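You operate a simulated robot arm through the tools that you are given. There is no shell and no other tool. Be economical: measure what you need, move in short steps, check, and stop when the job is done.

You run a simulated robot arm. Do the job below in one go: nothing can be reset, and whatever is moved stays where it is left.

JOB
Put the carton labelled "bulbs" from the top of the grey counter in the inside of the plate frame and the carton that says "plugs" on the top shelf of the low rack. Count the relays on the top of the grey counter, then put as many of the blue paper rolls from the top of the grey counter on the top shelf of the low rack. Shut the green locker door. Put the can marked "washer fluid" from the deck of the pit trolley on top of the red tin and the can that says "OIL" on the top shelf of the low rack. Do these in any order. Set down upright: carton, blue paper roll, can.

Only the result counts: the job must be done as asked and must still hold three seconds after the hand-in. Knocking over, shifting, dropping, spilling or breaking anything else fails it.

ROBOT AND FRAMES
A 6-joint arm with a fingered hand on a trunk, on a base that drives. Base frame: it is fixed to the floor where the robot stands at the start and does not move with it; the origin is under the middle of the robot, x ahead of it, y to its left, z up; the surface under the hand at the start is at about z = 0.86. Lengths are in m, angles in degrees, forces in N, time in s.
With the tool pointing down near the work surface it reaches from about 0.26 to 0.5 m from the robot's upright axis, wherever it stands. Its first joint turns from -166.0 to 166.0 degrees. Places, roughly: blue can, brown can, pink can [-6, 0.25, 0.75]; blue paper roll (8x8x13 cm) [0.4, 0.5, 0.9]; green carton, orange carton, white carton [0.5, 0, 1]; green locker door [-0.1, -4.9, 1.3]; inside of the plate frame (13x36 cm) [0.26, 4.48, 0.82]; red tin [-5.75, 0.5, 0.75]; relay [0.5, 0.75, 1]; top shelf of the low rack [-1.5, -1.7, 1.3]. Payload 2.3 kg.
Tool frame: the origin (TCP) lies between the finger pads and is the grasp point; the fingertips stand 0.022 m ahead of it; z points along the fingers, y is the line along which they close. The gripper opens to 0.112 m. The gripper's body begins 0.06 m behind the TCP. The gripper is a hand of 3 fingers: y runs from the thumb to the fingers, the wrist lies at [0, 0, -0.218] in the tool frame, and closing takes about 1.5 s.
Orientation is told as [roll, pitch, yaw] about the base's x, y, z axes, in that order, counted from this pose: with the fingers straight down and closing along the base's y, the tool's x points along the base's -x, its y along +y and its z along -z.

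CONTROLS
- The arm moves only by the tool play_rows. Its argument "motion" is a list of rows, each an object (a shift or turn left out is 0, a gripper value left out holds the last) with "translation": the shift along the tool's x, y, z in units of 250 mm (1.0 is 250 mm), a list of three; "turn": the turn, a rotation vector about the tool's x, y, z in units of 120 degrees (1.0 is 120 degrees), a list of three; "claw": the finger opening in cm, from 0 to 11.2. In form: [{"translation": [tx, ty, tz], "turn": [rx, ry, rz], "claw": claw}, ...]. A call has 1 to 8 rows; each row is the pose to reach, as a shift and turn from the pose commanded when the call began, along the tool's axes at that moment. A call with a number of a shift or a turn outside -1 to 1 is refused whole. A row lasts 0.2 s, in which the tool goes at most 0.05 m and 8.6 degrees; a call with a longer step from one row to the next is refused whole, and so is a gripper value outside its range. A pose out of reach is approached as far as the arm can. The call stops where the force on the tool passes 40 N (or 10 N more than at its start, if that is more) or the arm is blocked; 0.2 s more then pass. Each finger travels about 0.072 m/s and halts on what it meets, pressing with about 32 N; the grip force reading is that of the motor and also rises with nothing between the fingers. The clock runs only during rows and for 0.2 s after the last one: add rows that repeat a pose to give the fingers time. It gives the time, the measured TCP pose, the force on the tool (base axes), the opening and the grip force at its end, in the units of the frame above (readings bear some noise), with the torque about the TCP (base axes, N m) and any sound that the robot's microphone picked up.
- Cameras (640 x 400 px; columns grow to the right, rows downward): "scene" is now at [0.0081, 0.1598, 1.5635]; the picture's right is [0.22, -0.97, 0.00], its down [-0.82, -0.19, -0.54] and it looks along [0.53, 0.12, -0.84] (base axes); focal length 283 px, centre (320, 200). "wrist" rides on the gripper at [0.066, 0.003, -0.08] in the tool frame; the picture's right is [-0.05, 1.00, 0.00], its down [-0.77, -0.04, -0.64] and it looks along [-0.64, -0.03, 0.77] (tool axes); focal length 275 px, centre (320, 200). There is no depth. A picture from a camera that has moved, and an enlarged one, comes with that camera's place and axes in the base frame and with its lens.
- capture(camera): a new picture of that camera. No time passes.
- slide_trunk(by): slides the trunk up (or, below 0, down) by that many m; the arm and the scene camera ride with it, the base frame stays. It gives what a move gives, with no picture.
- steer(legs): drives the robot by 1 to 6 legs, each [ahead, left, turn to the left] in m, m and degrees, along the robot's own axes; the way and the turn of a leg run together, so that a leg with both is an arc; at most 1.5 m and 180 degrees a leg. The arm and the cameras ride along, it lands a little off, and it stops where it bumps. It gives what a move gives.
- grasp_type(shape): the hand has 3 fingers and takes this shape, open, in about a second: jaw (thumb against the fingers, like two jaws); tri (thumb and two fingers); tip (a fingertip pinch); poke (one finger out to press); point (the index stretched); flat (the hand flat); cup (the hand cupped); fist (a fist). The gripper value then closes the fingers along that shape, each until it touches; the sizes above hold for jaw. It gives what a move gives, with no picture.
- aim_head(pan, tilt): turns the head with the scene camera to pan (to the left, within 155 degrees either way) and tilt (down, from -29 to 69), counted from straight ahead of the robot. It gives what a move gives.
- enlarge(camera, box): a new picture of the part [left, top, right, bottom] of that camera's present view, enlarged. No time passes.
- hand_in(): hands the job in; it is judged then, once.

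Work in short steps. Places have to be worked out from the pictures, the camera data and where the tool is seen: move nearer, look again, correct. Check each grasp and each placing, and mend what went wrong. You have 196 turns and 182 pictures in all, those below and enlarged ones among them. Open the gripper and draw the arm clear of the work before you hand the job in, unless the task says otherwise; then end with one line.

The tools are called after ">>>" as a command line: name --argument value ..., lists and objects as JSON in quotes. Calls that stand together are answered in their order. play_rows: Moves the arm, as the interface text tells. Its arguments: {"type":"object","properties":{"motion":{"type":"array","items":{"type":"object","properties":{"translation":{"type":"array","items":{"type":"number"}},"turn":{"type":"array","items":{"type":"number"}},"claw":{"type":"number"}}}}},"required":["motion"]} The other tools are called the same way: slide_trunk (by) slides the trunk up or down; grasp_type (shape) gives the hand a shape; steer (legs) drives the base; aim_head (pan, tilt) turns the head that bears the scene camera; capture (camera) takes a picture; enlarge (camera, box) takes an enlarged picture of a part of a camera's view; hand_in () hands the job in.

At the start:

```text
time: 0.0
tcp_pos: [0.332, 0.0872, 1.1251]
ee_rot: [0.0, 0.0, 0.0]
wrist_force: [0.0, -0.6, 0.3]
ft_torque: [0.02, 0.01, 0.03]
gripper_width: 0.1117
grasp_force: 0.0
shape: jaw
trunk travel left (down, up): [-0.5, 0.09]
robot x, y, heading: [-0.0022, 0.0002, -0.0]
head pan, tilt: [12.9, 57.2]
```

scene: 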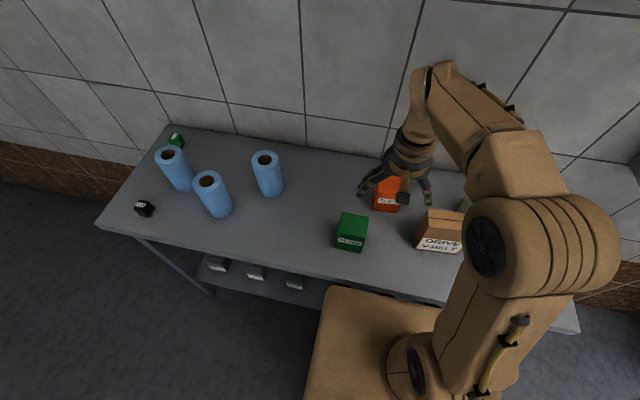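
wrist: 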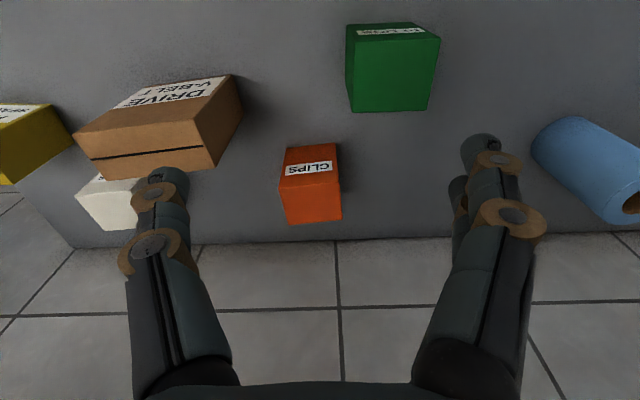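

The pictures show cartons green, orange, brown box, white and yellow, plus three blue rolls and small items. I look closer to read the labels and count relays.

>>> enlarge --camera "scene" --box '[100, 110, 300, 235]'

>>> enlarge --camera "scene" --box '[320, 150, 480, 260]'

>>> enlarge --camera "wrist" --box '[0, 0, 640, 240]'

```text
3.20 times, centred on (200, 172) of scene
camera zoom: at [0.0081, 0.1598, 1.5635], right [0.22, -0.97, 0.0], down [-0.82, -0.19, -0.54], along [0.53, 0.12, -0.84], focal length 906 px, centre (704, 288)
```

zoom: 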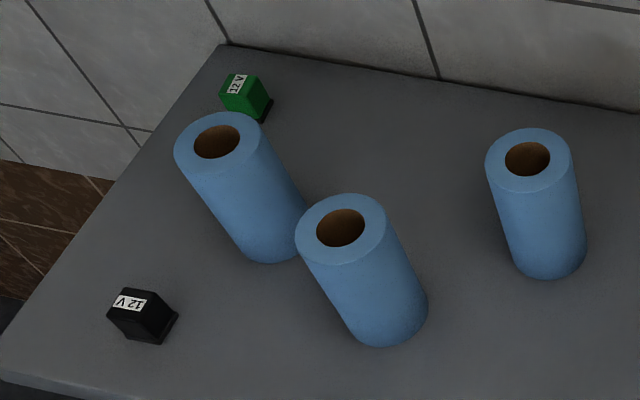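

```text
3.64 times, centred on (400, 205) of scene
camera zoom: at [0.0081, 0.1598, 1.5635], right [0.22, -0.97, 0.0], down [-0.82, -0.19, -0.54], along [0.53, 0.12, -0.84], focal length 1029 px, centre (29, 182)
```

zoom: 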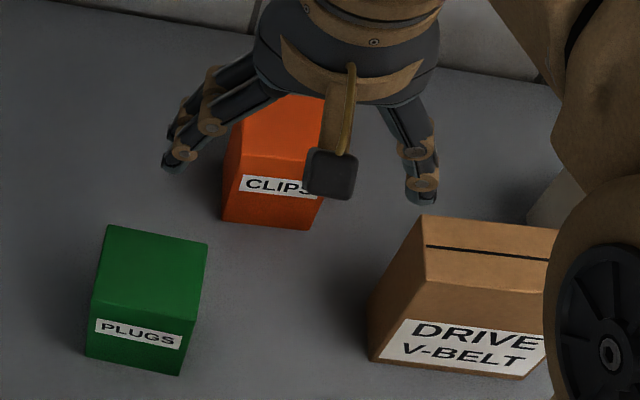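

```text
1.00 times, centred on (320, 120) of wrist (not enlarged: the box is as wide or as high as the picture)
camera zoom: at [0.2651, 0.0885, 1.2061], right [0.05, 1.0, 0.0], down [0.77, -0.04, 0.64], along [0.64, -0.03, -0.77], focal length 275 px, centre (320, 280)
```

zoom: 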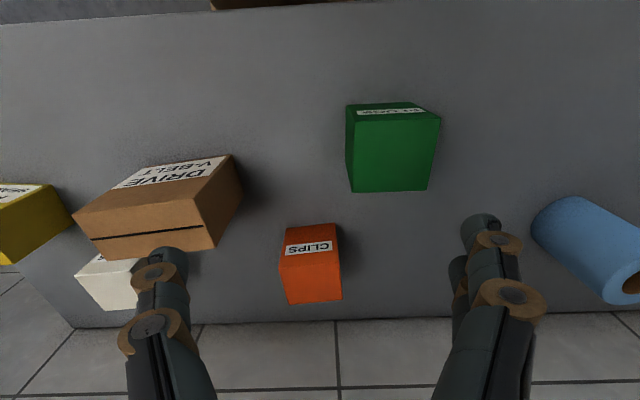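

PLUGS is the green carton; two relays are seen so far. I pan the head to see the right part of the counter.

>>> aim_head --pan -30 --tilt 45

>>> capture --camera "scene"

>>> enlarge --camera "wrist" --box '[0, 70, 160, 240]'

```text
time: 1.1
tcp_pos: [0.3317, 0.0851, 1.1256]
ee_rot: [0.0, 0.0, 0.1]
wrist_force: [-0.3, -0.1, -0.4]
ft_torque: [0.02, 0.02, 0.0]
gripper_width: 0.1119
grasp_force: 0.1
shape: jaw
trunk travel left (down, up): [-0.5, 0.09]
robot x, y, heading: [0.0027, 0.0006, -0.2]
head pan, tilt: [-30.0, 45.0]
```

```text
176 pictures are left
camera scene: at [0.0105, 0.1037, 1.5796], right [-0.5, -0.87, 0.0], down [-0.61, 0.35, -0.71], along [0.61, -0.35, -0.71], focal length 283 px, centre (320, 200)
```

scene: 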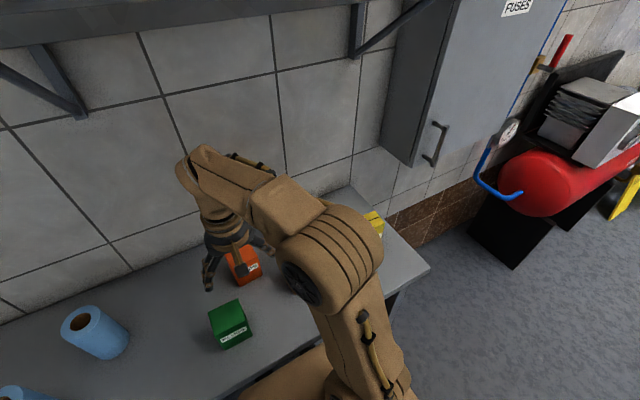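

```text
2.35 times, centred on (80, 155) of wrist
camera zoom: at [0.2652, 0.0885, 1.206], right [0.05, 1.0, 0.0], down [0.77, -0.04, 0.64], along [0.64, -0.03, -0.77], focal length 648 px, centre (885, 306)
```

zoom: 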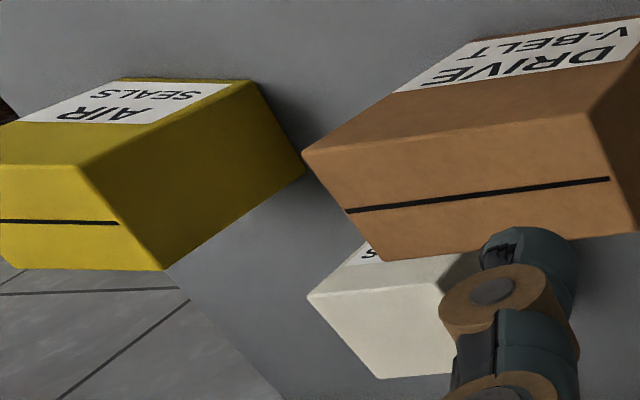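

White carton (label ending "S") sits behind the brown box near (0.5,-0.2). I shift the base right to view it squarely with the wrist camera.

>>> steer --legs '[[0, -0.25, 0]]'

>>> capture --camera "wrist"

>>> capture --camera "scene"

```text
time: 2.9
tcp_pos: [0.3313, -0.1627, 1.124]
ee_rot: [0.0, 0.0, -0.1]
wrist_force: [0.3, -0.3, -0.2]
ft_torque: [0.01, 0.0, 0.02]
gripper_width: 0.1117
grasp_force: 0.1
shape: jaw
trunk travel left (down, up): [-0.5, 0.09]
robot x, y, heading: [-0.0026, -0.248, -0.0]
head pan, tilt: [-30.0, 45.0]
```

```text
174 pictures are left
camera wrist: at [0.2651, -0.1609, 1.2061], right [0.05, 1.0, 0.0], down [0.77, -0.04, 0.64], along [0.64, -0.03, -0.77], focal length 275 px, centre (320, 200)
```

wrist: 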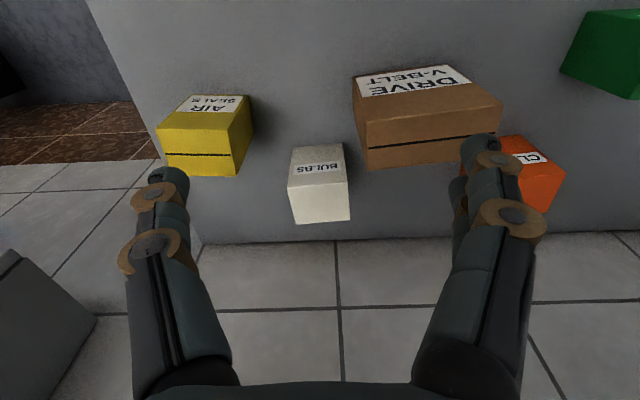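

```text
173 pictures are left
camera scene: at [0.0104, -0.1455, 1.5797], right [-0.5, -0.86, 0.0], down [-0.61, 0.36, -0.71], along [0.61, -0.35, -0.71], focal length 283 px, centre (320, 200)
```

scene: 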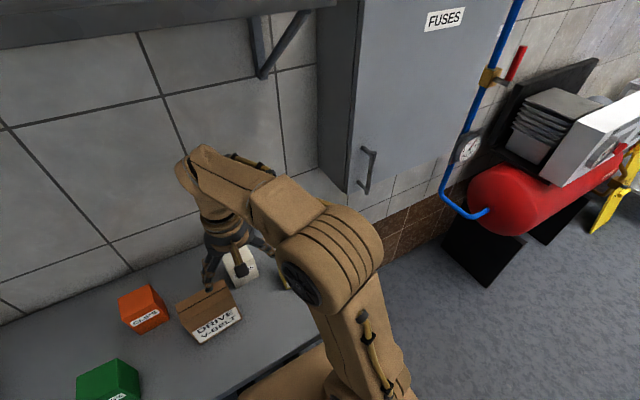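

White is BULBS, at about x 0.452–0.513, y -0.207…-0.137, top 0.95. I move above it at constant height first.

>>> play_rows --motion '[{"translation": [-0.19, -0.012, 0]}, {"translation": [-0.38, -0.025, 0]}, {"translation": [-0.5, -0.036, 0]}, {"translation": [-0.608, -0.036, 0]}, {"translation": [-0.608, -0.036, 0]}]'

>>> capture --camera "wrist"

>>> capture --camera "scene"

```text
time: 4.1
tcp_pos: [0.4547, -0.166, 1.1134]
ee_rot: [0.0, 0.0, 0.0]
wrist_force: [-0.3, 0.0, -0.6]
ft_torque: [0.01, 0.01, 0.0]
gripper_width: 0.1118
grasp_force: 0.1
shape: jaw
out of reach, approached as far as the arm can: row 3, 4, 5
trunk travel left (down, up): [-0.5, 0.09]
robot x, y, heading: [-0.0016, -0.2499, -0.1]
head pan, tilt: [-30.0, 45.0]
```

```text
172 pictures are left
camera wrist: at [0.3877, -0.1637, 1.1942], right [0.05, 1.0, 0.0], down [0.77, -0.04, 0.64], along [0.64, -0.03, -0.77], focal length 275 px, centre (320, 200)
```

wrist: 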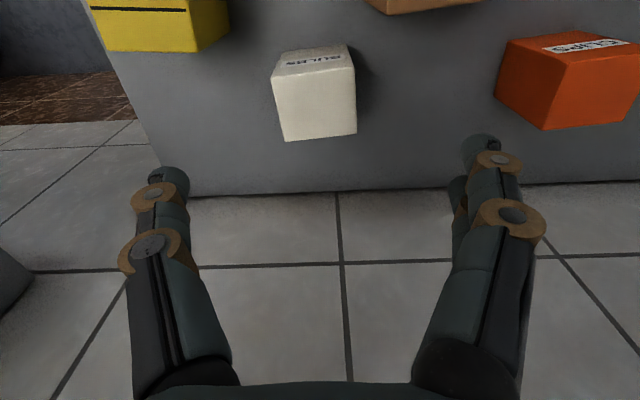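

```text
171 pictures are left
camera scene: at [0.0099, -0.1449, 1.5797], right [-0.5, -0.86, 0.0], down [-0.61, 0.35, -0.71], along [0.61, -0.35, -0.71], focal length 283 px, centre (320, 200)
```

scene: 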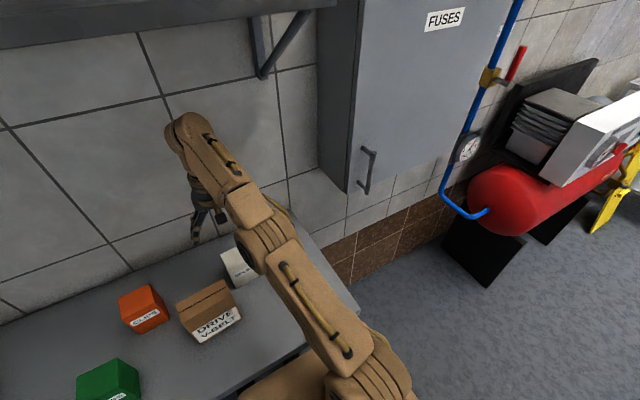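

The box centre is about (0.483,-0.171). I go down 0.12 m and check whether the reach grows.

>>> play_rows --motion '[{"translation": [0, 0, 0.16]}, {"translation": [0, 0, 0.32]}, {"translation": [0, 0, 0.48]}, {"translation": [0, 0, 0.48]}]'

>>> capture --camera "wrist"

```text
time: 5.1
tcp_pos: [0.457, -0.164, 0.994]
ee_rot: [0.0, 0.0, -0.2]
wrist_force: [-0.2, -0.4, 0.4]
ft_torque: [0.02, 0.01, 0.0]
gripper_width: 0.112
grasp_force: 0.0
shape: jaw
trunk travel left (down, up): [-0.5, 0.09]
robot x, y, heading: [0.0019, -0.2475, 0.0]
head pan, tilt: [-30.0, 45.0]
```

```text
170 pictures are left
camera wrist: at [0.3905, -0.1614, 1.0757], right [0.05, 1.0, 0.0], down [0.77, -0.04, 0.64], along [0.64, -0.03, -0.77], focal length 275 px, centre (320, 200)
```

wrist: 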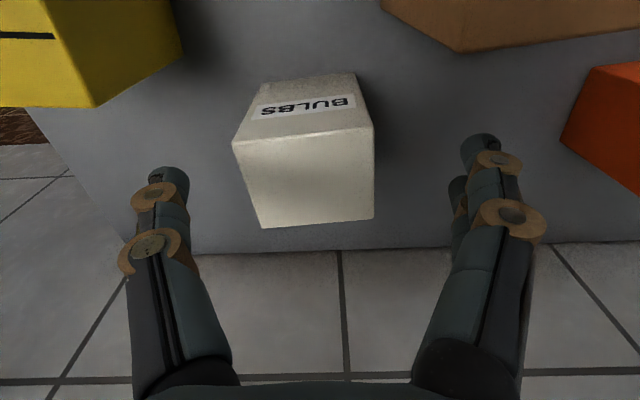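

Box centre refined to (0.482,-0.171), yaw about +4.5°, top 0.951. I move over it, then down to z≈0.913 and close.

>>> play_rows --motion '[{"translation": [-0.1, -0.028, 0], "turn": [0, 0, -0.037]}, {"translation": [-0.1, -0.028, 0.16], "turn": [0, 0, -0.037]}, {"translation": [-0.1, -0.028, 0.324], "turn": [0, 0, -0.037]}, {"translation": [-0.1, -0.028, 0.324], "turn": [0, 0, -0.037]}]'

>>> capture --camera "wrist"

```text
time: 6.1
tcp_pos: [0.4817, -0.1703, 0.9161]
ee_rot: [0.1, -0.1, 4.3]
wrist_force: [2.0, -0.1, 17.6]
ft_torque: [0.01, 0.08, -0.05]
gripper_width: 0.1116
grasp_force: 0.1
shape: jaw
trunk travel left (down, up): [-0.5, 0.09]
robot x, y, heading: [-0.0024, -0.2487, 0.1]
head pan, tilt: [-30.0, 45.0]
```

```text
169 pictures are left
camera wrist: at [0.4141, -0.1731, 0.9976], right [-0.03, 1.0, 0.0], down [0.77, 0.02, 0.64], along [0.64, 0.02, -0.77], focal length 275 px, centre (320, 200)
```

wrist: 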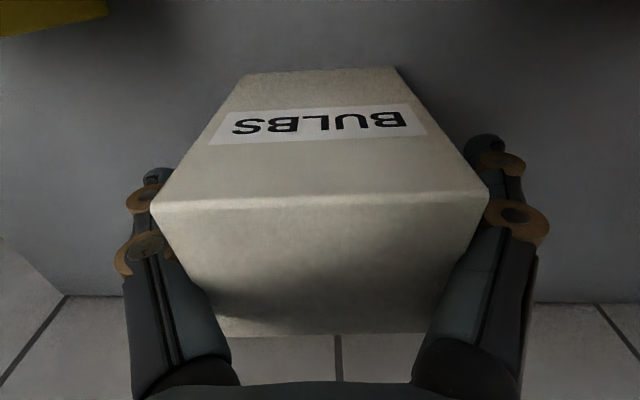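

A force of 17 N upward tells the palm touches the top; I raise 12 mm and close.

>>> play_rows --motion '[{"translation": [0, 0, -0.05]}, {"translation": [0, 0, -0.05], "claw": 5}, {"translation": [0, 0, -0.05], "claw": 5}, {"translation": [0, 0, -0.05], "claw": 5}, {"translation": [0, 0, -0.05], "claw": 5}, {"translation": [0, 0, -0.05], "claw": 5}, {"translation": [0, 0, -0.05], "claw": 5}]'

>>> capture --camera "wrist"

```text
time: 7.7
tcp_pos: [0.4812, -0.1718, 0.9262]
ee_rot: [0.0, 0.0, 4.3]
wrist_force: [0.9, 0.1, 0.2]
ft_torque: [-0.04, -0.02, -0.01]
gripper_width: 0.0637
grasp_force: 32.2
shape: jaw
trunk travel left (down, up): [-0.5, 0.09]
robot x, y, heading: [0.0025, -0.2467, -0.4]
head pan, tilt: [-30.0, 45.0]
```

```text
168 pictures are left
camera wrist: at [0.4142, -0.1732, 1.008], right [-0.03, 1.0, 0.0], down [0.77, 0.02, 0.64], along [0.64, 0.02, -0.77], focal length 275 px, centre (320, 200)
```

wrist: 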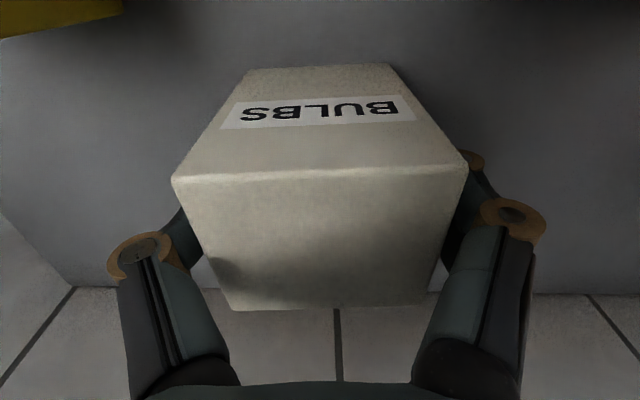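

Held at 0.064 m; carton bottom is about 0.066 below the TCP. I lift and retract.

>>> play_rows --motion '[{"translation": [0, 0, -0.15]}, {"translation": [0, 0, -0.32]}, {"translation": [0.04, 0, -0.5]}, {"translation": [0.2, 0, -0.6]}, {"translation": [0.38, 0, -0.68]}, {"translation": [0.5, 0, -0.75]}, {"translation": [0.5, 0, -0.75]}]'

>>> capture --camera "scene"

```text
time: 9.3
tcp_pos: [0.355, -0.1817, 1.1146]
ee_rot: [0.0, -0.1, 4.3]
wrist_force: [0.3, 0.1, -0.9]
ft_torque: [0.04, 0.0, 0.03]
gripper_width: 0.0638
grasp_force: 32.4
shape: jaw
trunk travel left (down, up): [-0.5, 0.09]
robot x, y, heading: [-0.0014, -0.2457, -0.3]
head pan, tilt: [-30.0, 45.0]
```

```text
167 pictures are left
camera scene: at [0.0112, -0.1445, 1.5796], right [-0.5, -0.86, 0.0], down [-0.61, 0.35, -0.71], along [0.61, -0.35, -0.71], focal length 283 px, centre (320, 200)
```

scene: 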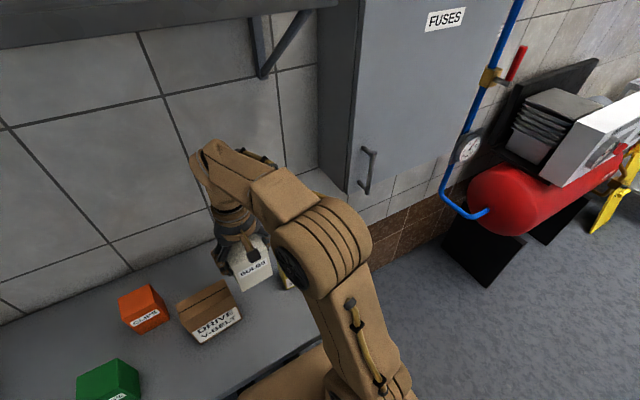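

Carton is in hand. I back off from the counter and look to the left and around.

>>> steer --legs '[[-0.45, 0, 0]]'

>>> aim_head --pan 80 --tilt 15

>>> capture --camera "scene"

>>> aim_head --pan 140 --tilt 20

>>> capture --camera "scene"

>>> aim_head --pan -140 --tilt 20

>>> capture --camera "scene"

>>> aim_head --pan -80 --tilt 15

>>> capture --camera "scene"

```text
time: 12.1
tcp_pos: [-0.1006, -0.1799, 1.1139]
ee_rot: [-0.1, 0.0, 4.2]
wrist_force: [-0.7, 0.6, -1.1]
ft_torque: [-0.02, -0.03, 0.01]
gripper_width: 0.064
grasp_force: 32.3
shape: jaw
trunk travel left (down, up): [-0.5, 0.09]
robot x, y, heading: [-0.4561, -0.2471, -0.0]
head pan, tilt: [-30.0, 45.0]
```

```text
time: 13.9
tcp_pos: [-0.0994, -0.1804, 1.1135]
ee_rot: [0.0, 0.0, 4.2]
wrist_force: [-0.9, -0.1, -1.5]
ft_torque: [0.04, 0.0, 0.01]
gripper_width: 0.0636
grasp_force: 32.1
shape: jaw
trunk travel left (down, up): [-0.5, 0.09]
robot x, y, heading: [-0.4545, -0.2478, -0.1]
head pan, tilt: [80.0, 15.0]
```

```text
166 pictures are left
camera scene: at [-0.4971, -0.0105, 1.6264], right [0.98, -0.18, 0.0], down [-0.05, -0.26, -0.97], along [0.17, 0.95, -0.26], focal length 283 px, centre (320, 200)
```

scene: 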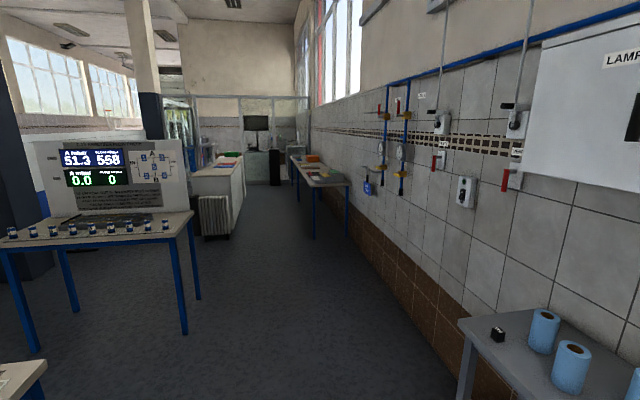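

```text
time: 15.2
tcp_pos: [-0.0994, -0.1816, 1.1141]
ee_rot: [0.0, 0.0, 4.2]
wrist_force: [-0.1, -0.5, -1.0]
ft_torque: [-0.01, 0.01, -0.02]
gripper_width: 0.0639
grasp_force: 32.1
shape: jaw
trunk travel left (down, up): [-0.5, 0.09]
robot x, y, heading: [-0.4537, -0.2459, -0.5]
head pan, tilt: [140.0, 20.0]
```

```text
165 pictures are left
camera scene: at [-0.5847, -0.0423, 1.6183], right [0.65, 0.76, 0.0], down [0.26, -0.22, -0.94], along [-0.72, 0.61, -0.34], focal length 283 px, centre (320, 200)
```

scene: 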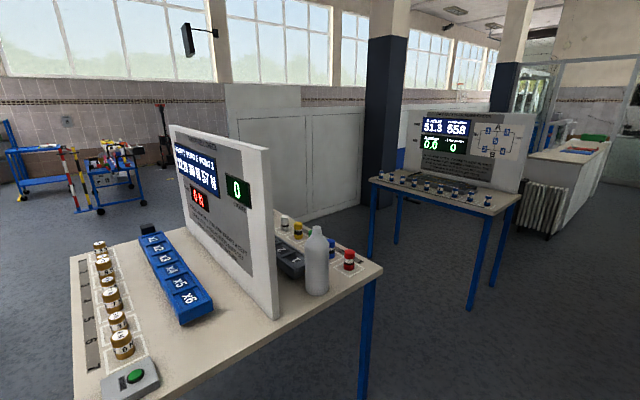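

```text
time: 19.1
tcp_pos: [-0.1001, -0.1808, 1.1146]
ee_rot: [0.0, -0.1, 4.2]
wrist_force: [0.5, -0.1, -0.8]
ft_torque: [-0.03, 0.02, 0.0]
gripper_width: 0.0636
grasp_force: 31.6
shape: jaw
trunk travel left (down, up): [-0.5, 0.09]
robot x, y, heading: [-0.4539, -0.2477, -0.2]
head pan, tilt: [-140.0, 20.0]
```

```text
164 pictures are left
camera scene: at [-0.5852, -0.1621, 1.6183], right [-0.64, 0.77, 0.0], down [0.26, 0.22, -0.94], along [-0.72, -0.6, -0.34], focal length 283 px, centre (320, 200)
```

scene: 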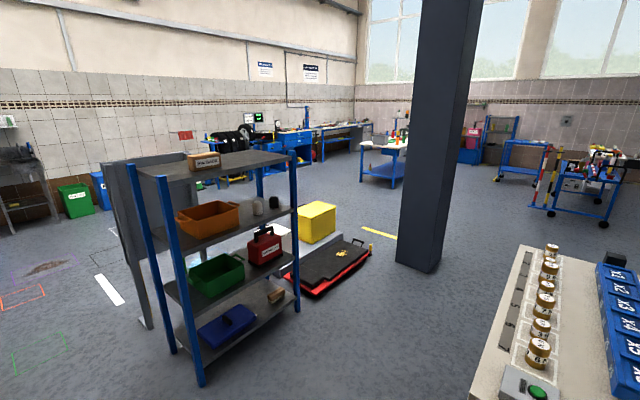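

```text
time: 20.4
tcp_pos: [-0.0993, -0.18, 1.1139]
ee_rot: [0.0, 0.0, 4.3]
wrist_force: [-0.5, 0.7, -0.4]
ft_torque: [0.0, 0.02, -0.03]
gripper_width: 0.0638
grasp_force: 31.8
shape: jaw
trunk travel left (down, up): [-0.5, 0.09]
robot x, y, heading: [-0.4564, -0.2468, -0.1]
head pan, tilt: [-80.0, 15.0]
```

```text
163 pictures are left
camera scene: at [-0.4978, -0.1945, 1.6264], right [-0.99, -0.17, 0.0], down [-0.04, 0.26, -0.97], along [0.16, -0.95, -0.26], focal length 283 px, centre (320, 200)
```

scene: 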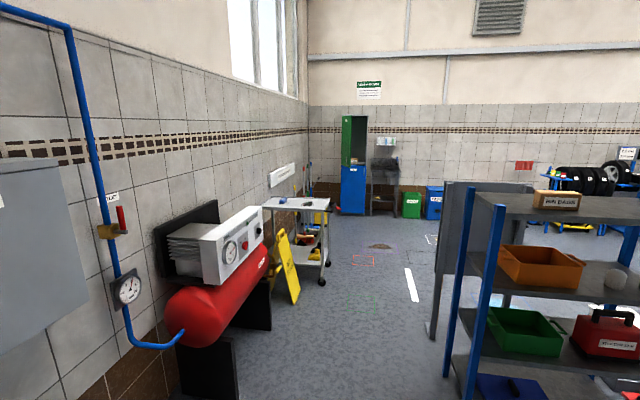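

The bench with the frame lies at left along the wall. I strafe left along the free corridor to y≈4.25 and look there.

>>> steer --legs '[[0, 1.5, 0], [0, 1.5, 0], [0, 1.5, 0]]'

>>> aim_head --pan 35 --tilt 40

>>> capture --camera "scene"

```text
time: 41.7
tcp_pos: [-0.2134, 4.2769, 1.114]
ee_rot: [0.1, 0.0, 5.0]
wrist_force: [0.6, 0.2, -0.4]
ft_torque: [0.0, -0.02, -0.01]
gripper_width: 0.0637
grasp_force: 32.0
shape: jaw
trunk travel left (down, up): [-0.5, 0.09]
robot x, y, heading: [-0.569, 4.2053, 0.6]
head pan, tilt: [-80.0, 15.0]
```

```text
time: 43.6
tcp_pos: [-0.2137, 4.2771, 1.114]
ee_rot: [0.0, 0.1, 5.0]
wrist_force: [0.1, 0.1, 0.5]
ft_torque: [-0.01, 0.0, -0.03]
gripper_width: 0.0635
grasp_force: 32.2
shape: jaw
trunk travel left (down, up): [-0.5, 0.09]
robot x, y, heading: [-0.5685, 4.2066, 0.5]
head pan, tilt: [35.0, 40.0]
```

```text
162 pictures are left
camera scene: at [-0.5591, 4.3992, 1.5869], right [0.58, -0.81, 0.0], down [-0.52, -0.37, -0.77], along [0.62, 0.45, -0.64], focal length 283 px, centre (320, 200)
```

scene: 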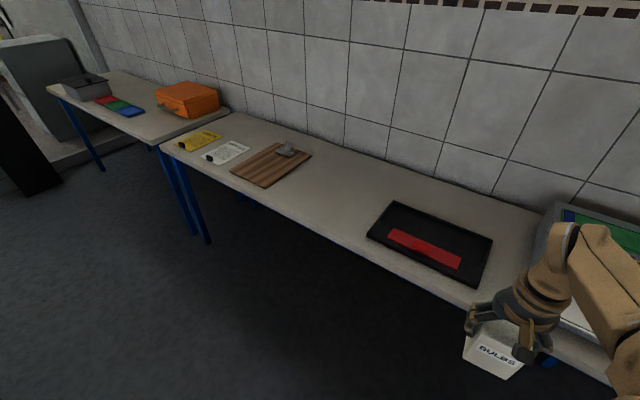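

The black frame is near (0.25,4.49). I enlarge it.

>>> enlarge --camera "scene" --box '[350, 190, 510, 300]'

>>> steer --legs '[[0.2, 0.24, 0]]'

>>> aim_head --pan 10 --tilt 55

>>> capture --camera "scene"

>>> capture --camera "wrist"

```text
3.64 times, centred on (430, 245) of scene
camera zoom: at [-0.5591, 4.3992, 1.5869], right [0.58, -0.81, 0.0], down [-0.52, -0.37, -0.77], along [0.62, 0.45, -0.64], focal length 1029 px, centre (-80, 36)
```

zoom: 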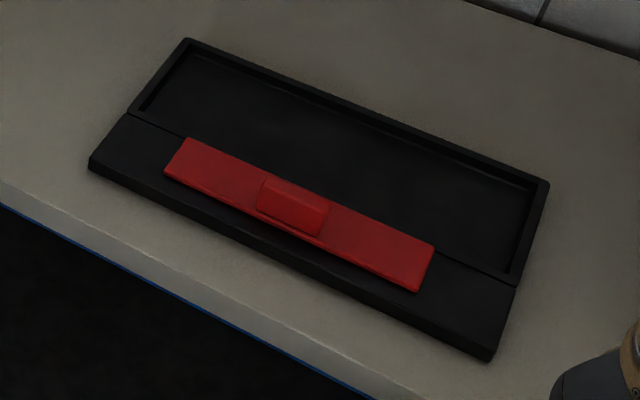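

```text
time: 45.7
tcp_pos: [-0.0165, 4.5187, 1.1141]
ee_rot: [-0.1, 0.0, 5.0]
wrist_force: [-0.3, 0.4, -0.2]
ft_torque: [0.02, 0.01, -0.01]
gripper_width: 0.0637
grasp_force: 32.6
shape: jaw
trunk travel left (down, up): [-0.5, 0.09]
robot x, y, heading: [-0.3748, 4.4479, 0.2]
head pan, tilt: [35.0, 40.0]
```

```text
time: 46.6
tcp_pos: [-0.0177, 4.518, 1.1131]
ee_rot: [0.0, -0.1, 4.9]
wrist_force: [0.5, 0.7, -0.7]
ft_torque: [0.02, 0.02, 0.0]
gripper_width: 0.0635
grasp_force: 32.2
shape: jaw
trunk travel left (down, up): [-0.5, 0.09]
robot x, y, heading: [-0.3731, 4.4496, 0.6]
head pan, tilt: [10.0, 55.0]
```

```text
160 pictures are left
camera scene: at [-0.3613, 4.6045, 1.5662], right [0.18, -0.98, 0.0], down [-0.81, -0.15, -0.57], along [0.56, 0.1, -0.82], focal length 283 px, centre (320, 200)
```

scene: 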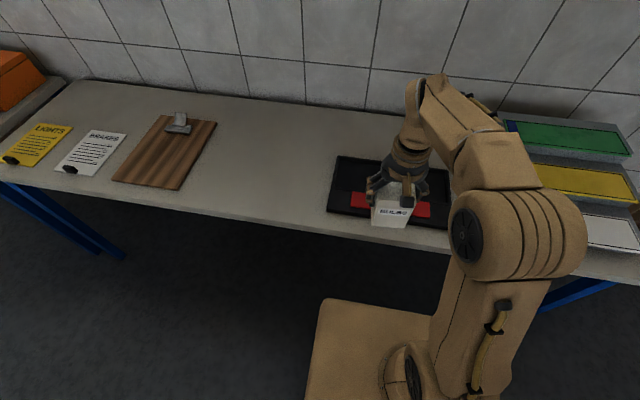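

```text
159 pictures are left
camera wrist: at [-0.0841, 4.5147, 1.1954], right [-0.04, 1.0, 0.0], down [0.77, 0.03, 0.64], along [0.64, 0.02, -0.77], focal length 275 px, centre (320, 200)
```

wrist: 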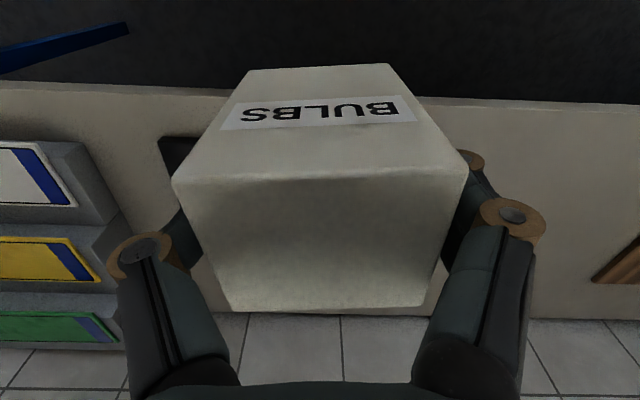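

The recess is about x 0.22–0.345, y 4.305–4.67, beyond the front lip with the red bar. I drive ahead 0.21 m and re-look.

>>> steer --legs '[[0.21, 0, 0]]'

>>> aim_head --pan 15 --tilt 55

>>> play_rows --motion '[{"translation": [-0.18, 0, 0]}, {"translation": [-0.36, 0, 0]}, {"translation": [-0.36, 0, 0]}]'

>>> capture --camera "scene"

>>> capture --camera "wrist"

```text
time: 48.3
tcp_pos: [0.1982, 4.5178, 1.114]
ee_rot: [0.0, 0.0, 4.7]
wrist_force: [0.4, 0.6, -0.9]
ft_torque: [0.01, -0.01, 0.01]
gripper_width: 0.0638
grasp_force: 32.4
shape: jaw
trunk travel left (down, up): [-0.5, 0.09]
robot x, y, heading: [-0.1612, 4.4476, 0.4]
head pan, tilt: [10.0, 55.0]
```

```text
time: 48.9
tcp_pos: [0.1958, 4.5176, 1.1137]
ee_rot: [0.0, -0.1, 4.8]
wrist_force: [0.2, 1.4, -1.1]
ft_torque: [-0.02, 0.0, 0.01]
gripper_width: 0.0636
grasp_force: 32.2
shape: jaw
trunk travel left (down, up): [-0.5, 0.09]
robot x, y, heading: [-0.1569, 4.4485, 0.1]
head pan, tilt: [15.0, 55.0]
```

```text
time: 49.7
tcp_pos: [0.2848, 4.5237, 1.1148]
ee_rot: [0.0, 0.1, 4.5]
wrist_force: [0.2, 0.4, 0.3]
ft_torque: [-0.03, -0.01, 0.01]
gripper_width: 0.0638
grasp_force: 32.1
shape: jaw
trunk travel left (down, up): [-0.5, 0.09]
robot x, y, heading: [-0.1568, 4.4475, 0.3]
head pan, tilt: [15.0, 55.0]
```

```text
158 pictures are left
camera scene: at [-0.1488, 4.6115, 1.5662], right [0.26, -0.96, 0.0], down [-0.79, -0.22, -0.57], along [0.55, 0.15, -0.82], focal length 283 px, centre (320, 200)
```

scene: 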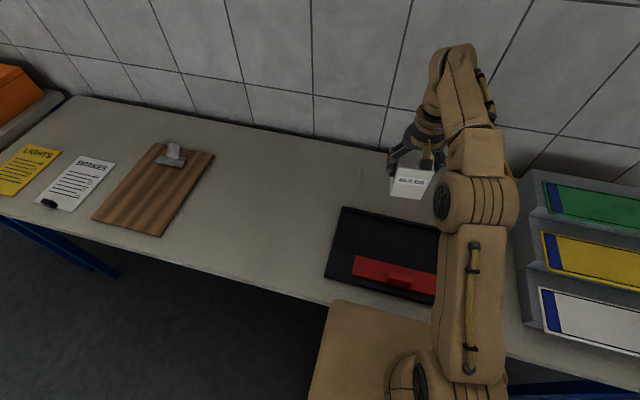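

```text
157 pictures are left
camera wrist: at [0.2189, 4.5206, 1.1967], right [-0.03, 1.0, 0.0], down [0.77, 0.03, 0.64], along [0.63, 0.02, -0.77], focal length 275 px, centre (320, 200)
```

wrist: 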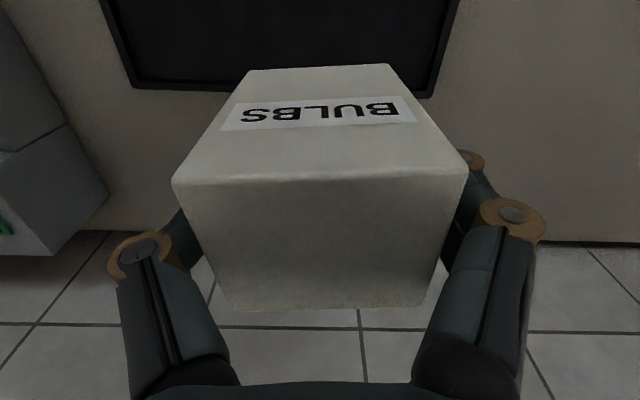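

I enlarge the frame to fix the recess edges more exactly.

>>> enlarge --camera "scene" --box '[315, 195, 445, 310]'

```text
3.48 times, centred on (380, 252) of scene
camera zoom: at [-0.1488, 4.6115, 1.5662], right [0.26, -0.96, 0.0], down [-0.79, -0.22, -0.57], along [0.55, 0.15, -0.82], focal length 984 px, centre (111, 17)
```

zoom: 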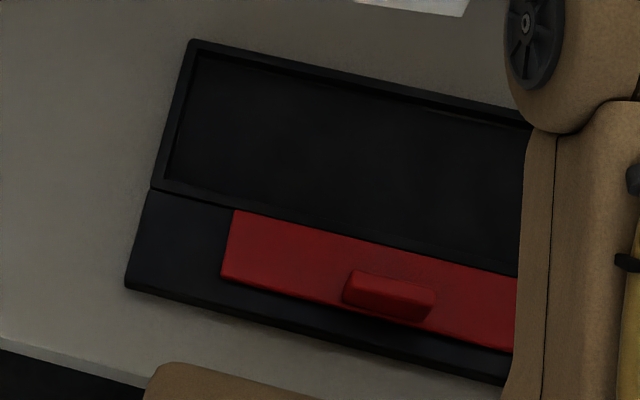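

The recess spans x≈0.205–0.332, centre ≈(0.27,4.485). I shift there and lower to just above the floor.

>>> play_rows --motion '[{"translation": [0.06, -0.135, 0.05]}, {"translation": [0.06, -0.135, 0.24]}, {"translation": [0.06, -0.135, 0.43]}, {"translation": [0.06, -0.135, 0.62]}, {"translation": [0.06, -0.135, 0.78]}, {"translation": [0.06, -0.135, 0.86]}, {"translation": [0.06, -0.135, 0.86]}]'

>>> capture --camera "scene"

>>> capture --camera "wrist"

```text
time: 51.3
tcp_pos: [0.274, 4.4893, 0.899]
ee_rot: [-0.1, -0.1, 4.6]
wrist_force: [1.0, -0.1, -1.0]
ft_torque: [0.01, -0.01, 0.01]
gripper_width: 0.0631
grasp_force: 32.3
shape: jaw
trunk travel left (down, up): [-0.5, 0.09]
robot x, y, heading: [-0.156, 4.4442, 0.1]
head pan, tilt: [15.0, 55.0]
```

```text
155 pictures are left
camera scene: at [-0.1479, 4.6116, 1.5662], right [0.26, -0.96, 0.0], down [-0.79, -0.22, -0.57], along [0.55, 0.15, -0.82], focal length 283 px, centre (320, 200)
```

scene: 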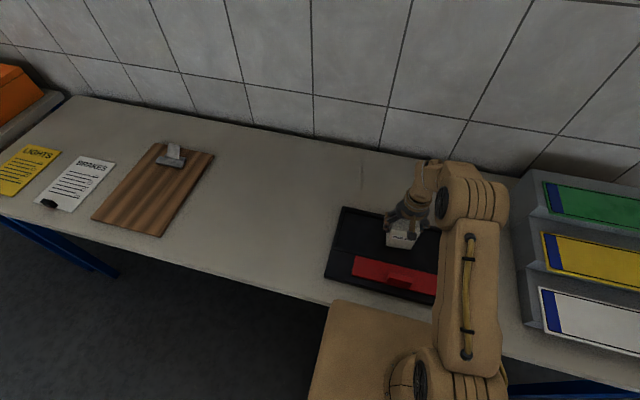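

```text
154 pictures are left
camera wrist: at [0.2084, 4.4864, 0.9806], right [-0.03, 1.0, 0.0], down [0.77, 0.03, 0.64], along [0.64, 0.02, -0.77], focal length 275 px, centre (320, 200)
```

wrist: 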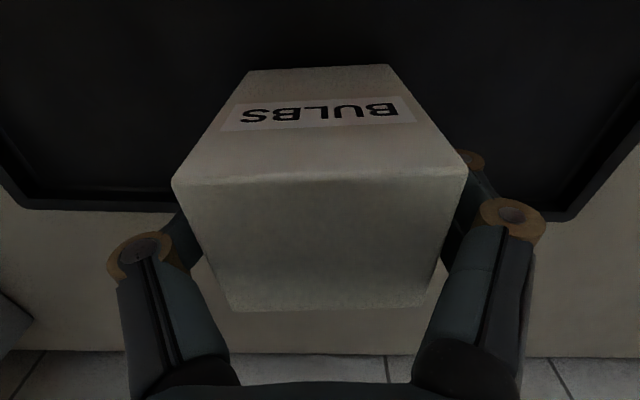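

Carton is well over the recess; I lower in small steps till contact.

>>> play_rows --motion '[{"translation": [0, 0, 0.02]}, {"translation": [0, 0, 0.035]}, {"translation": [0, 0, 0.05]}, {"translation": [0, 0, 0.06]}, {"translation": [0, 0, 0.06]}]'

```text
time: 52.3
tcp_pos: [0.2749, 4.4914, 0.8901]
ee_rot: [-0.1, -0.8, 4.7]
wrist_force: [-4.5, -0.1, 31.4]
ft_torque: [0.07, 0.07, 0.0]
gripper_width: 0.0621
grasp_force: 31.9
shape: jaw
trunk travel left (down, up): [-0.5, 0.09]
robot x, y, heading: [-0.1604, 4.4481, 0.2]
head pan, tilt: [15.0, 55.0]
stopped in row 4: the force on the tool passed its limit at 44 N (the readings are from after the stop); the commanded pose is now the measured one
```

Contact at z 0.890. I ease up 2 mm, open, and rise.

>>> play_rows --motion '[{"translation": [0, 0, -0.008]}, {"translation": [0, 0, -0.008], "claw": 11.2}, {"translation": [0, 0, -0.008], "claw": 11.2}, {"translation": [0, 0, -0.008], "claw": 11.2}, {"translation": [0, 0, -0.008], "claw": 11.2}, {"translation": [0, 0, -0.15]}, {"translation": [0, 0, -0.34]}, {"translation": [0, 0, -0.53]}]'

>>> capture --camera "wrist"

>>> enlarge --camera "scene" --box '[315, 150, 475, 310]'

```text
time: 54.1
tcp_pos: [0.2745, 4.4869, 1.02]
ee_rot: [0.0, -0.3, 4.7]
wrist_force: [0.0, -0.3, 0.1]
ft_torque: [0.01, 0.01, 0.0]
gripper_width: 0.1118
grasp_force: 0.0
shape: jaw
trunk travel left (down, up): [-0.5, 0.09]
robot x, y, heading: [-0.1584, 4.447, 0.0]
head pan, tilt: [15.0, 55.0]
```

```text
153 pictures are left
camera wrist: at [0.2078, 4.4837, 1.1012], right [-0.04, 1.0, 0.0], down [0.77, 0.03, 0.64], along [0.64, 0.02, -0.77], focal length 275 px, centre (320, 200)
```

wrist: 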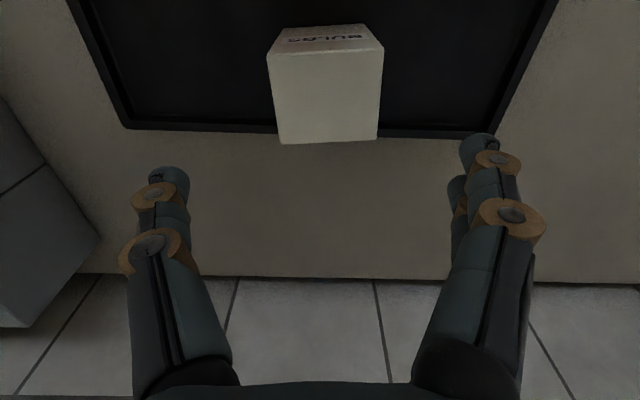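

```text
2.50 times, centred on (395, 230) of scene
camera zoom: at [-0.1484, 4.6116, 1.5662], right [0.26, -0.96, 0.0], down [-0.79, -0.22, -0.57], along [0.55, 0.15, -0.82], focal length 708 px, centre (132, 125)
```

zoom: 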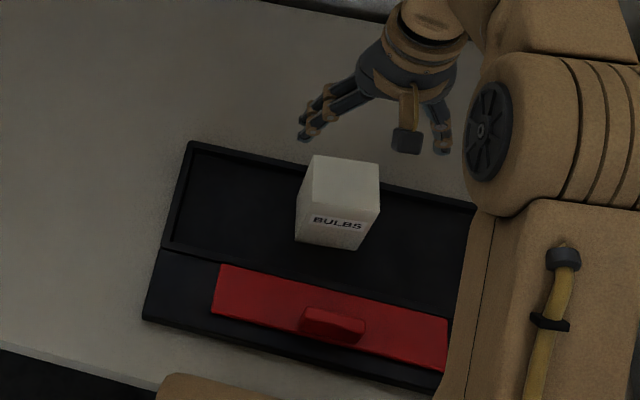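

Carton stands in the recess. I raise/retract the arm and drive back towards the counter.

>>> play_rows --motion '[{"translation": [0, 0, -0.18], "turn": [0, 0, 0.039]}, {"translation": [0.1, 0, -0.36], "turn": [0, 0, 0.039]}, {"translation": [0.25, 0, -0.42], "turn": [0, 0, 0.039]}, {"translation": [0.3, 0, -0.42], "turn": [0, 0, 0.039]}]'

>>> steer --legs '[[-0.35, 0, 0], [0, -1.5, 0], [0, -1.5, 0], [0, -1.36, 0]]'

>>> aim_head --pan 20 --tilt 35

>>> capture --camera "scene"

```text
refused: row 2 steps farther than a row can; nothing moved
```

```text
time: 76.7
tcp_pos: [-0.0308, 0.1717, 1.0189]
ee_rot: [0.0, -0.4, 5.8]
wrist_force: [-0.7, 0.3, 0.1]
ft_torque: [0.01, -0.02, -0.01]
gripper_width: 0.112
grasp_force: 0.0
shape: jaw
trunk travel left (down, up): [-0.5, 0.09]
robot x, y, heading: [-0.4596, 0.1232, 1.4]
head pan, tilt: [15.0, 55.0]
```

```text
time: 77.5
tcp_pos: [-0.0311, 0.1714, 1.0187]
ee_rot: [0.0, -0.3, 5.8]
wrist_force: [-0.2, -0.9, 0.3]
ft_torque: [0.01, 0.01, -0.01]
gripper_width: 0.112
grasp_force: 0.0
shape: jaw
trunk travel left (down, up): [-0.5, 0.09]
robot x, y, heading: [-0.4638, 0.1262, 1.1]
head pan, tilt: [20.0, 35.0]
```

```text
151 pictures are left
camera scene: at [-0.4432, 0.3001, 1.5944], right [0.36, -0.93, 0.0], down [-0.53, -0.21, -0.82], along [0.76, 0.3, -0.57], focal length 283 px, centre (320, 200)
```

scene: 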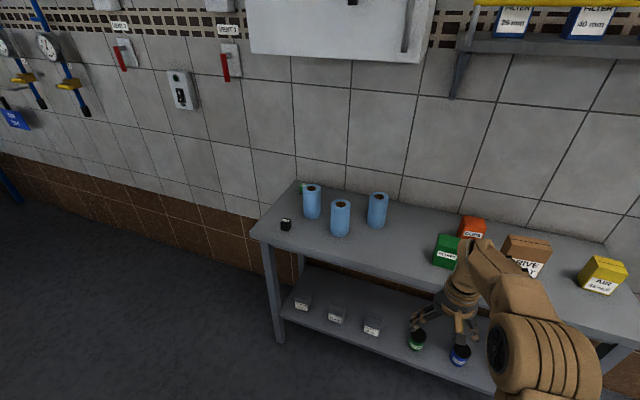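

Only two relays seen on the counter top (black, green). I raise the arm a bit, then drive to the counter in front of the green carton.

>>> play_rows --motion '[{"translation": [0, 0, -0.18], "turn": [0, 0, 0.04]}, {"translation": [0.1, 0, -0.34], "turn": [0, 0, 0.04]}, {"translation": [0.24, 0, -0.42], "turn": [0, 0, 0.04]}, {"translation": [0.3, 0, -0.42], "turn": [0, 0, 0.04]}]'

>>> steer --legs '[[0.45, -0.04, -1.0]]'

>>> capture --camera "wrist"

```text
time: 78.5
tcp_pos: [-0.1085, 0.1639, 1.1215]
ee_rot: [0.0, -0.5, 0.9]
wrist_force: [0.6, -0.2, -0.4]
ft_torque: [-0.04, 0.01, -0.02]
gripper_width: 0.1119
grasp_force: 0.1
shape: jaw
trunk travel left (down, up): [-0.5, 0.09]
robot x, y, heading: [-0.4647, 0.1256, 1.6]
head pan, tilt: [20.0, 35.0]
```

```text
time: 81.2
tcp_pos: [0.3403, 0.129, 1.1215]
ee_rot: [0.0, -0.4, 0.5]
wrist_force: [-0.1, -0.5, 0.2]
ft_torque: [-0.01, 0.02, -0.01]
gripper_width: 0.1122
grasp_force: 0.1
shape: jaw
trunk travel left (down, up): [-0.5, 0.09]
robot x, y, heading: [-0.016, 0.095, 0.8]
head pan, tilt: [20.0, 35.0]
```

```text
150 pictures are left
camera wrist: at [0.2725, 0.1321, 1.2027], right [0.04, 1.0, 0.0], down [0.77, -0.03, 0.64], along [0.64, -0.02, -0.77], focal length 275 px, centre (320, 200)
```

wrist: 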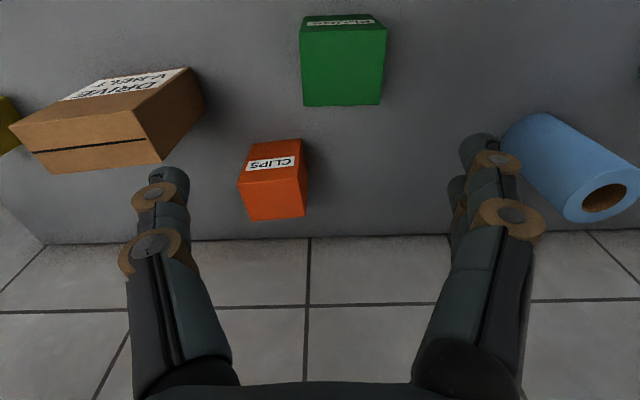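

Green carton centre ≈(0.343,0.151), yaw ≈-3°, top 0.93. I go over it and down to z 0.905.

>>> play_rows --motion '[{"translation": [-0.012, 0.088, 0.1], "turn": [0, 0, 0.03]}, {"translation": [-0.012, 0.088, 0.3], "turn": [0, 0, 0.03]}, {"translation": [-0.012, 0.088, 0.5], "turn": [0, 0, 0.03]}, {"translation": [-0.012, 0.088, 0.7], "turn": [0, 0, 0.03]}, {"translation": [-0.012, 0.088, 0.7], "turn": [0, 0, 0.03]}]'

>>> capture --camera "wrist"

```text
time: 82.4
tcp_pos: [0.3446, 0.1532, 0.9469]
ee_rot: [0.1, -0.4, -3.1]
wrist_force: [0.7, 0.4, -1.1]
ft_torque: [0.01, -0.01, 0.02]
gripper_width: 0.1119
grasp_force: 0.0
shape: jaw
trunk travel left (down, up): [-0.5, 0.09]
robot x, y, heading: [-0.0171, 0.0925, 1.1]
head pan, tilt: [20.0, 35.0]
```

```text
149 pictures are left
camera wrist: at [0.2768, 0.1591, 1.0278], right [0.1, 0.99, 0.0], down [0.76, -0.08, 0.64], along [0.64, -0.06, -0.77], focal length 275 px, centre (320, 200)
```

wrist: 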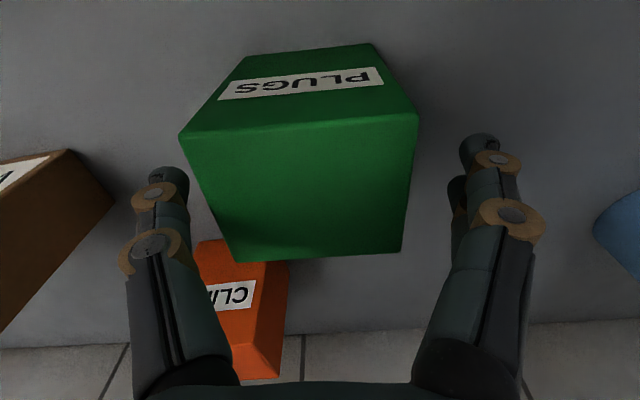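

Cross-checking two heights gives top 0.952 (same size as the white carton), centre (0.341,0.149), yaw≈0. I correct, lower to 0.926 and close.

>>> play_rows --motion '[{"translation": [0.012, -0.016, 0], "turn": [0, 0, -0.026]}, {"translation": [0.012, -0.016, 0.084], "turn": [0, 0, -0.026]}, {"translation": [0.012, -0.016, 0.084], "turn": [0, 0, -0.026], "claw": 5}, {"translation": [0.012, -0.016, 0.084], "turn": [0, 0, -0.026], "claw": 5}, {"translation": [0.012, -0.016, 0.084], "turn": [0, 0, -0.026], "claw": 5}, {"translation": [0.012, -0.016, 0.084], "turn": [0, 0, -0.026], "claw": 5}, {"translation": [0.012, -0.016, 0.084], "turn": [0, 0, -0.026], "claw": 5}]'

>>> capture --camera "wrist"

```text
time: 84.0
tcp_pos: [0.3395, 0.1476, 0.9259]
ee_rot: [0.0, -0.4, 0.0]
wrist_force: [-0.7, 0.5, -0.9]
ft_torque: [0.04, -0.01, -0.02]
gripper_width: 0.0636
grasp_force: 32.0
shape: jaw
trunk travel left (down, up): [-0.5, 0.09]
robot x, y, heading: [-0.0169, 0.096, 0.9]
head pan, tilt: [20.0, 35.0]
```

```text
148 pictures are left
camera wrist: at [0.2724, 0.1502, 1.0067], right [0.05, 1.0, 0.0], down [0.77, -0.04, 0.64], along [0.64, -0.03, -0.77], focal length 275 px, centre (320, 200)
```

wrist: 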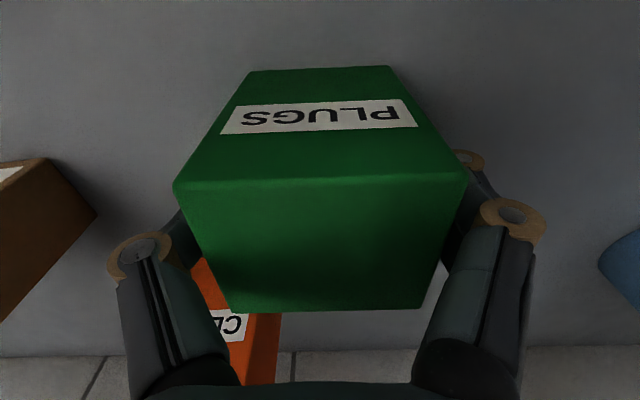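

Green carton held. I lift it, raise the trunk, and test the height reachable with the tool down.

>>> play_rows --motion '[{"translation": [0, 0, -0.18]}, {"translation": [0, 0, -0.37]}, {"translation": [0, 0, -0.56]}, {"translation": [0.05, 0, -0.75]}, {"translation": [0.05, 0, -0.75]}]'

>>> steer --legs '[[-0.5, 0, -1]]'

>>> slide_trunk --by 0.09

>>> play_rows --motion '[{"translation": [0, 0, -0.18]}, {"translation": [0, 0, -0.37]}, {"translation": [0, 0, -0.56]}, {"translation": [0, 0, -0.75]}, {"translation": [0, 0, -0.94]}, {"translation": [0, 0, -0.94]}]'

```text
time: 85.2
tcp_pos: [0.3247, 0.1497, 1.1141]
ee_rot: [0.1, -0.5, 0.0]
wrist_force: [-0.1, -0.9, -1.5]
ft_torque: [0.01, 0.02, -0.02]
gripper_width: 0.0636
grasp_force: 31.8
shape: jaw
trunk travel left (down, up): [-0.5, 0.09]
robot x, y, heading: [-0.017, 0.0986, 0.8]
head pan, tilt: [20.0, 35.0]
```

```text
time: 88.2
tcp_pos: [-0.1739, 0.14, 1.1135]
ee_rot: [-0.1, -0.4, -1.0]
wrist_force: [0.6, -0.3, -1.3]
ft_torque: [0.0, 0.0, 0.0]
gripper_width: 0.0636
grasp_force: 32.0
shape: jaw
trunk travel left (down, up): [-0.5, 0.09]
robot x, y, heading: [-0.5095, 0.0938, -0.3]
head pan, tilt: [20.0, 35.0]
```

```text
time: 89.4
tcp_pos: [-0.1732, 0.1408, 1.2032]
ee_rot: [0.0, -0.4, -1.1]
wrist_force: [0.4, -0.1, -0.6]
ft_torque: [0.03, 0.0, 0.0]
gripper_width: 0.0633
grasp_force: 31.8
shape: jaw
trunk travel left (down, up): [-0.59, 0.0]
robot x, y, heading: [-0.5138, 0.0909, -0.1]
head pan, tilt: [20.0, 35.0]
```

```text
time: 90.8
tcp_pos: [-0.1852, 0.1383, 1.3525]
ee_rot: [0.1, -0.4, -1.0]
wrist_force: [-0.1, 0.5, -1.5]
ft_torque: [-0.02, 0.0, 0.01]
gripper_width: 0.0634
grasp_force: 32.1
shape: jaw
out of reach, approached as far as the arm can: row 4, 5, 6
trunk travel left (down, up): [-0.59, 0.0]
robot x, y, heading: [-0.5109, 0.0899, 0.0]
head pan, tilt: [20.0, 35.0]
```

Max tool-down height is 1.35 with trunk up; the rack shelf I estimate at about 1.24, front face at y≈-1.48. I strafe right, turn to face the rack and look.

>>> steer --legs '[[0, -0.75, 0], [0, 0, -90], [0, -0.7, 0]]'

>>> aim_head --pan -20 --tilt 30

>>> capture --camera "scene"

```text
time: 102.1
tcp_pos: [-1.1514, -1.0064, 1.3516]
ee_rot: [0.2, -0.5, -88.9]
wrist_force: [-0.5, -0.1, -1.0]
ft_torque: [0.01, 0.02, 0.0]
gripper_width: 0.0635
grasp_force: 32.2
shape: jaw
trunk travel left (down, up): [-0.59, 0.0]
robot x, y, heading: [-1.2058, -0.6759, -88.1]
head pan, tilt: [20.0, 35.0]
```

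```text
time: 103.2
tcp_pos: [-1.1497, -1.0064, 1.3518]
ee_rot: [0.1, -0.5, -88.9]
wrist_force: [0.2, -0.3, -1.8]
ft_torque: [0.01, -0.03, -0.04]
gripper_width: 0.0634
grasp_force: 32.1
shape: jaw
trunk travel left (down, up): [-0.59, 0.0]
robot x, y, heading: [-1.2109, -0.6763, -88.0]
head pan, tilt: [-20.0, 30.0]
```

```text
147 pictures are left
camera scene: at [-1.0986, -0.6964, 1.6922], right [-0.95, 0.31, 0.0], down [0.15, 0.48, -0.87], along [-0.27, -0.82, -0.5], focal length 283 px, centre (320, 200)
```

scene: 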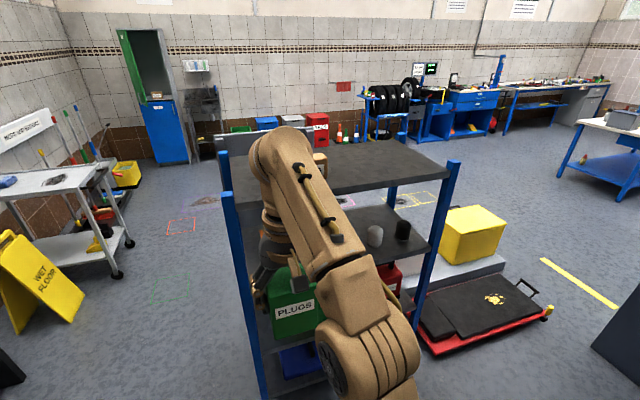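

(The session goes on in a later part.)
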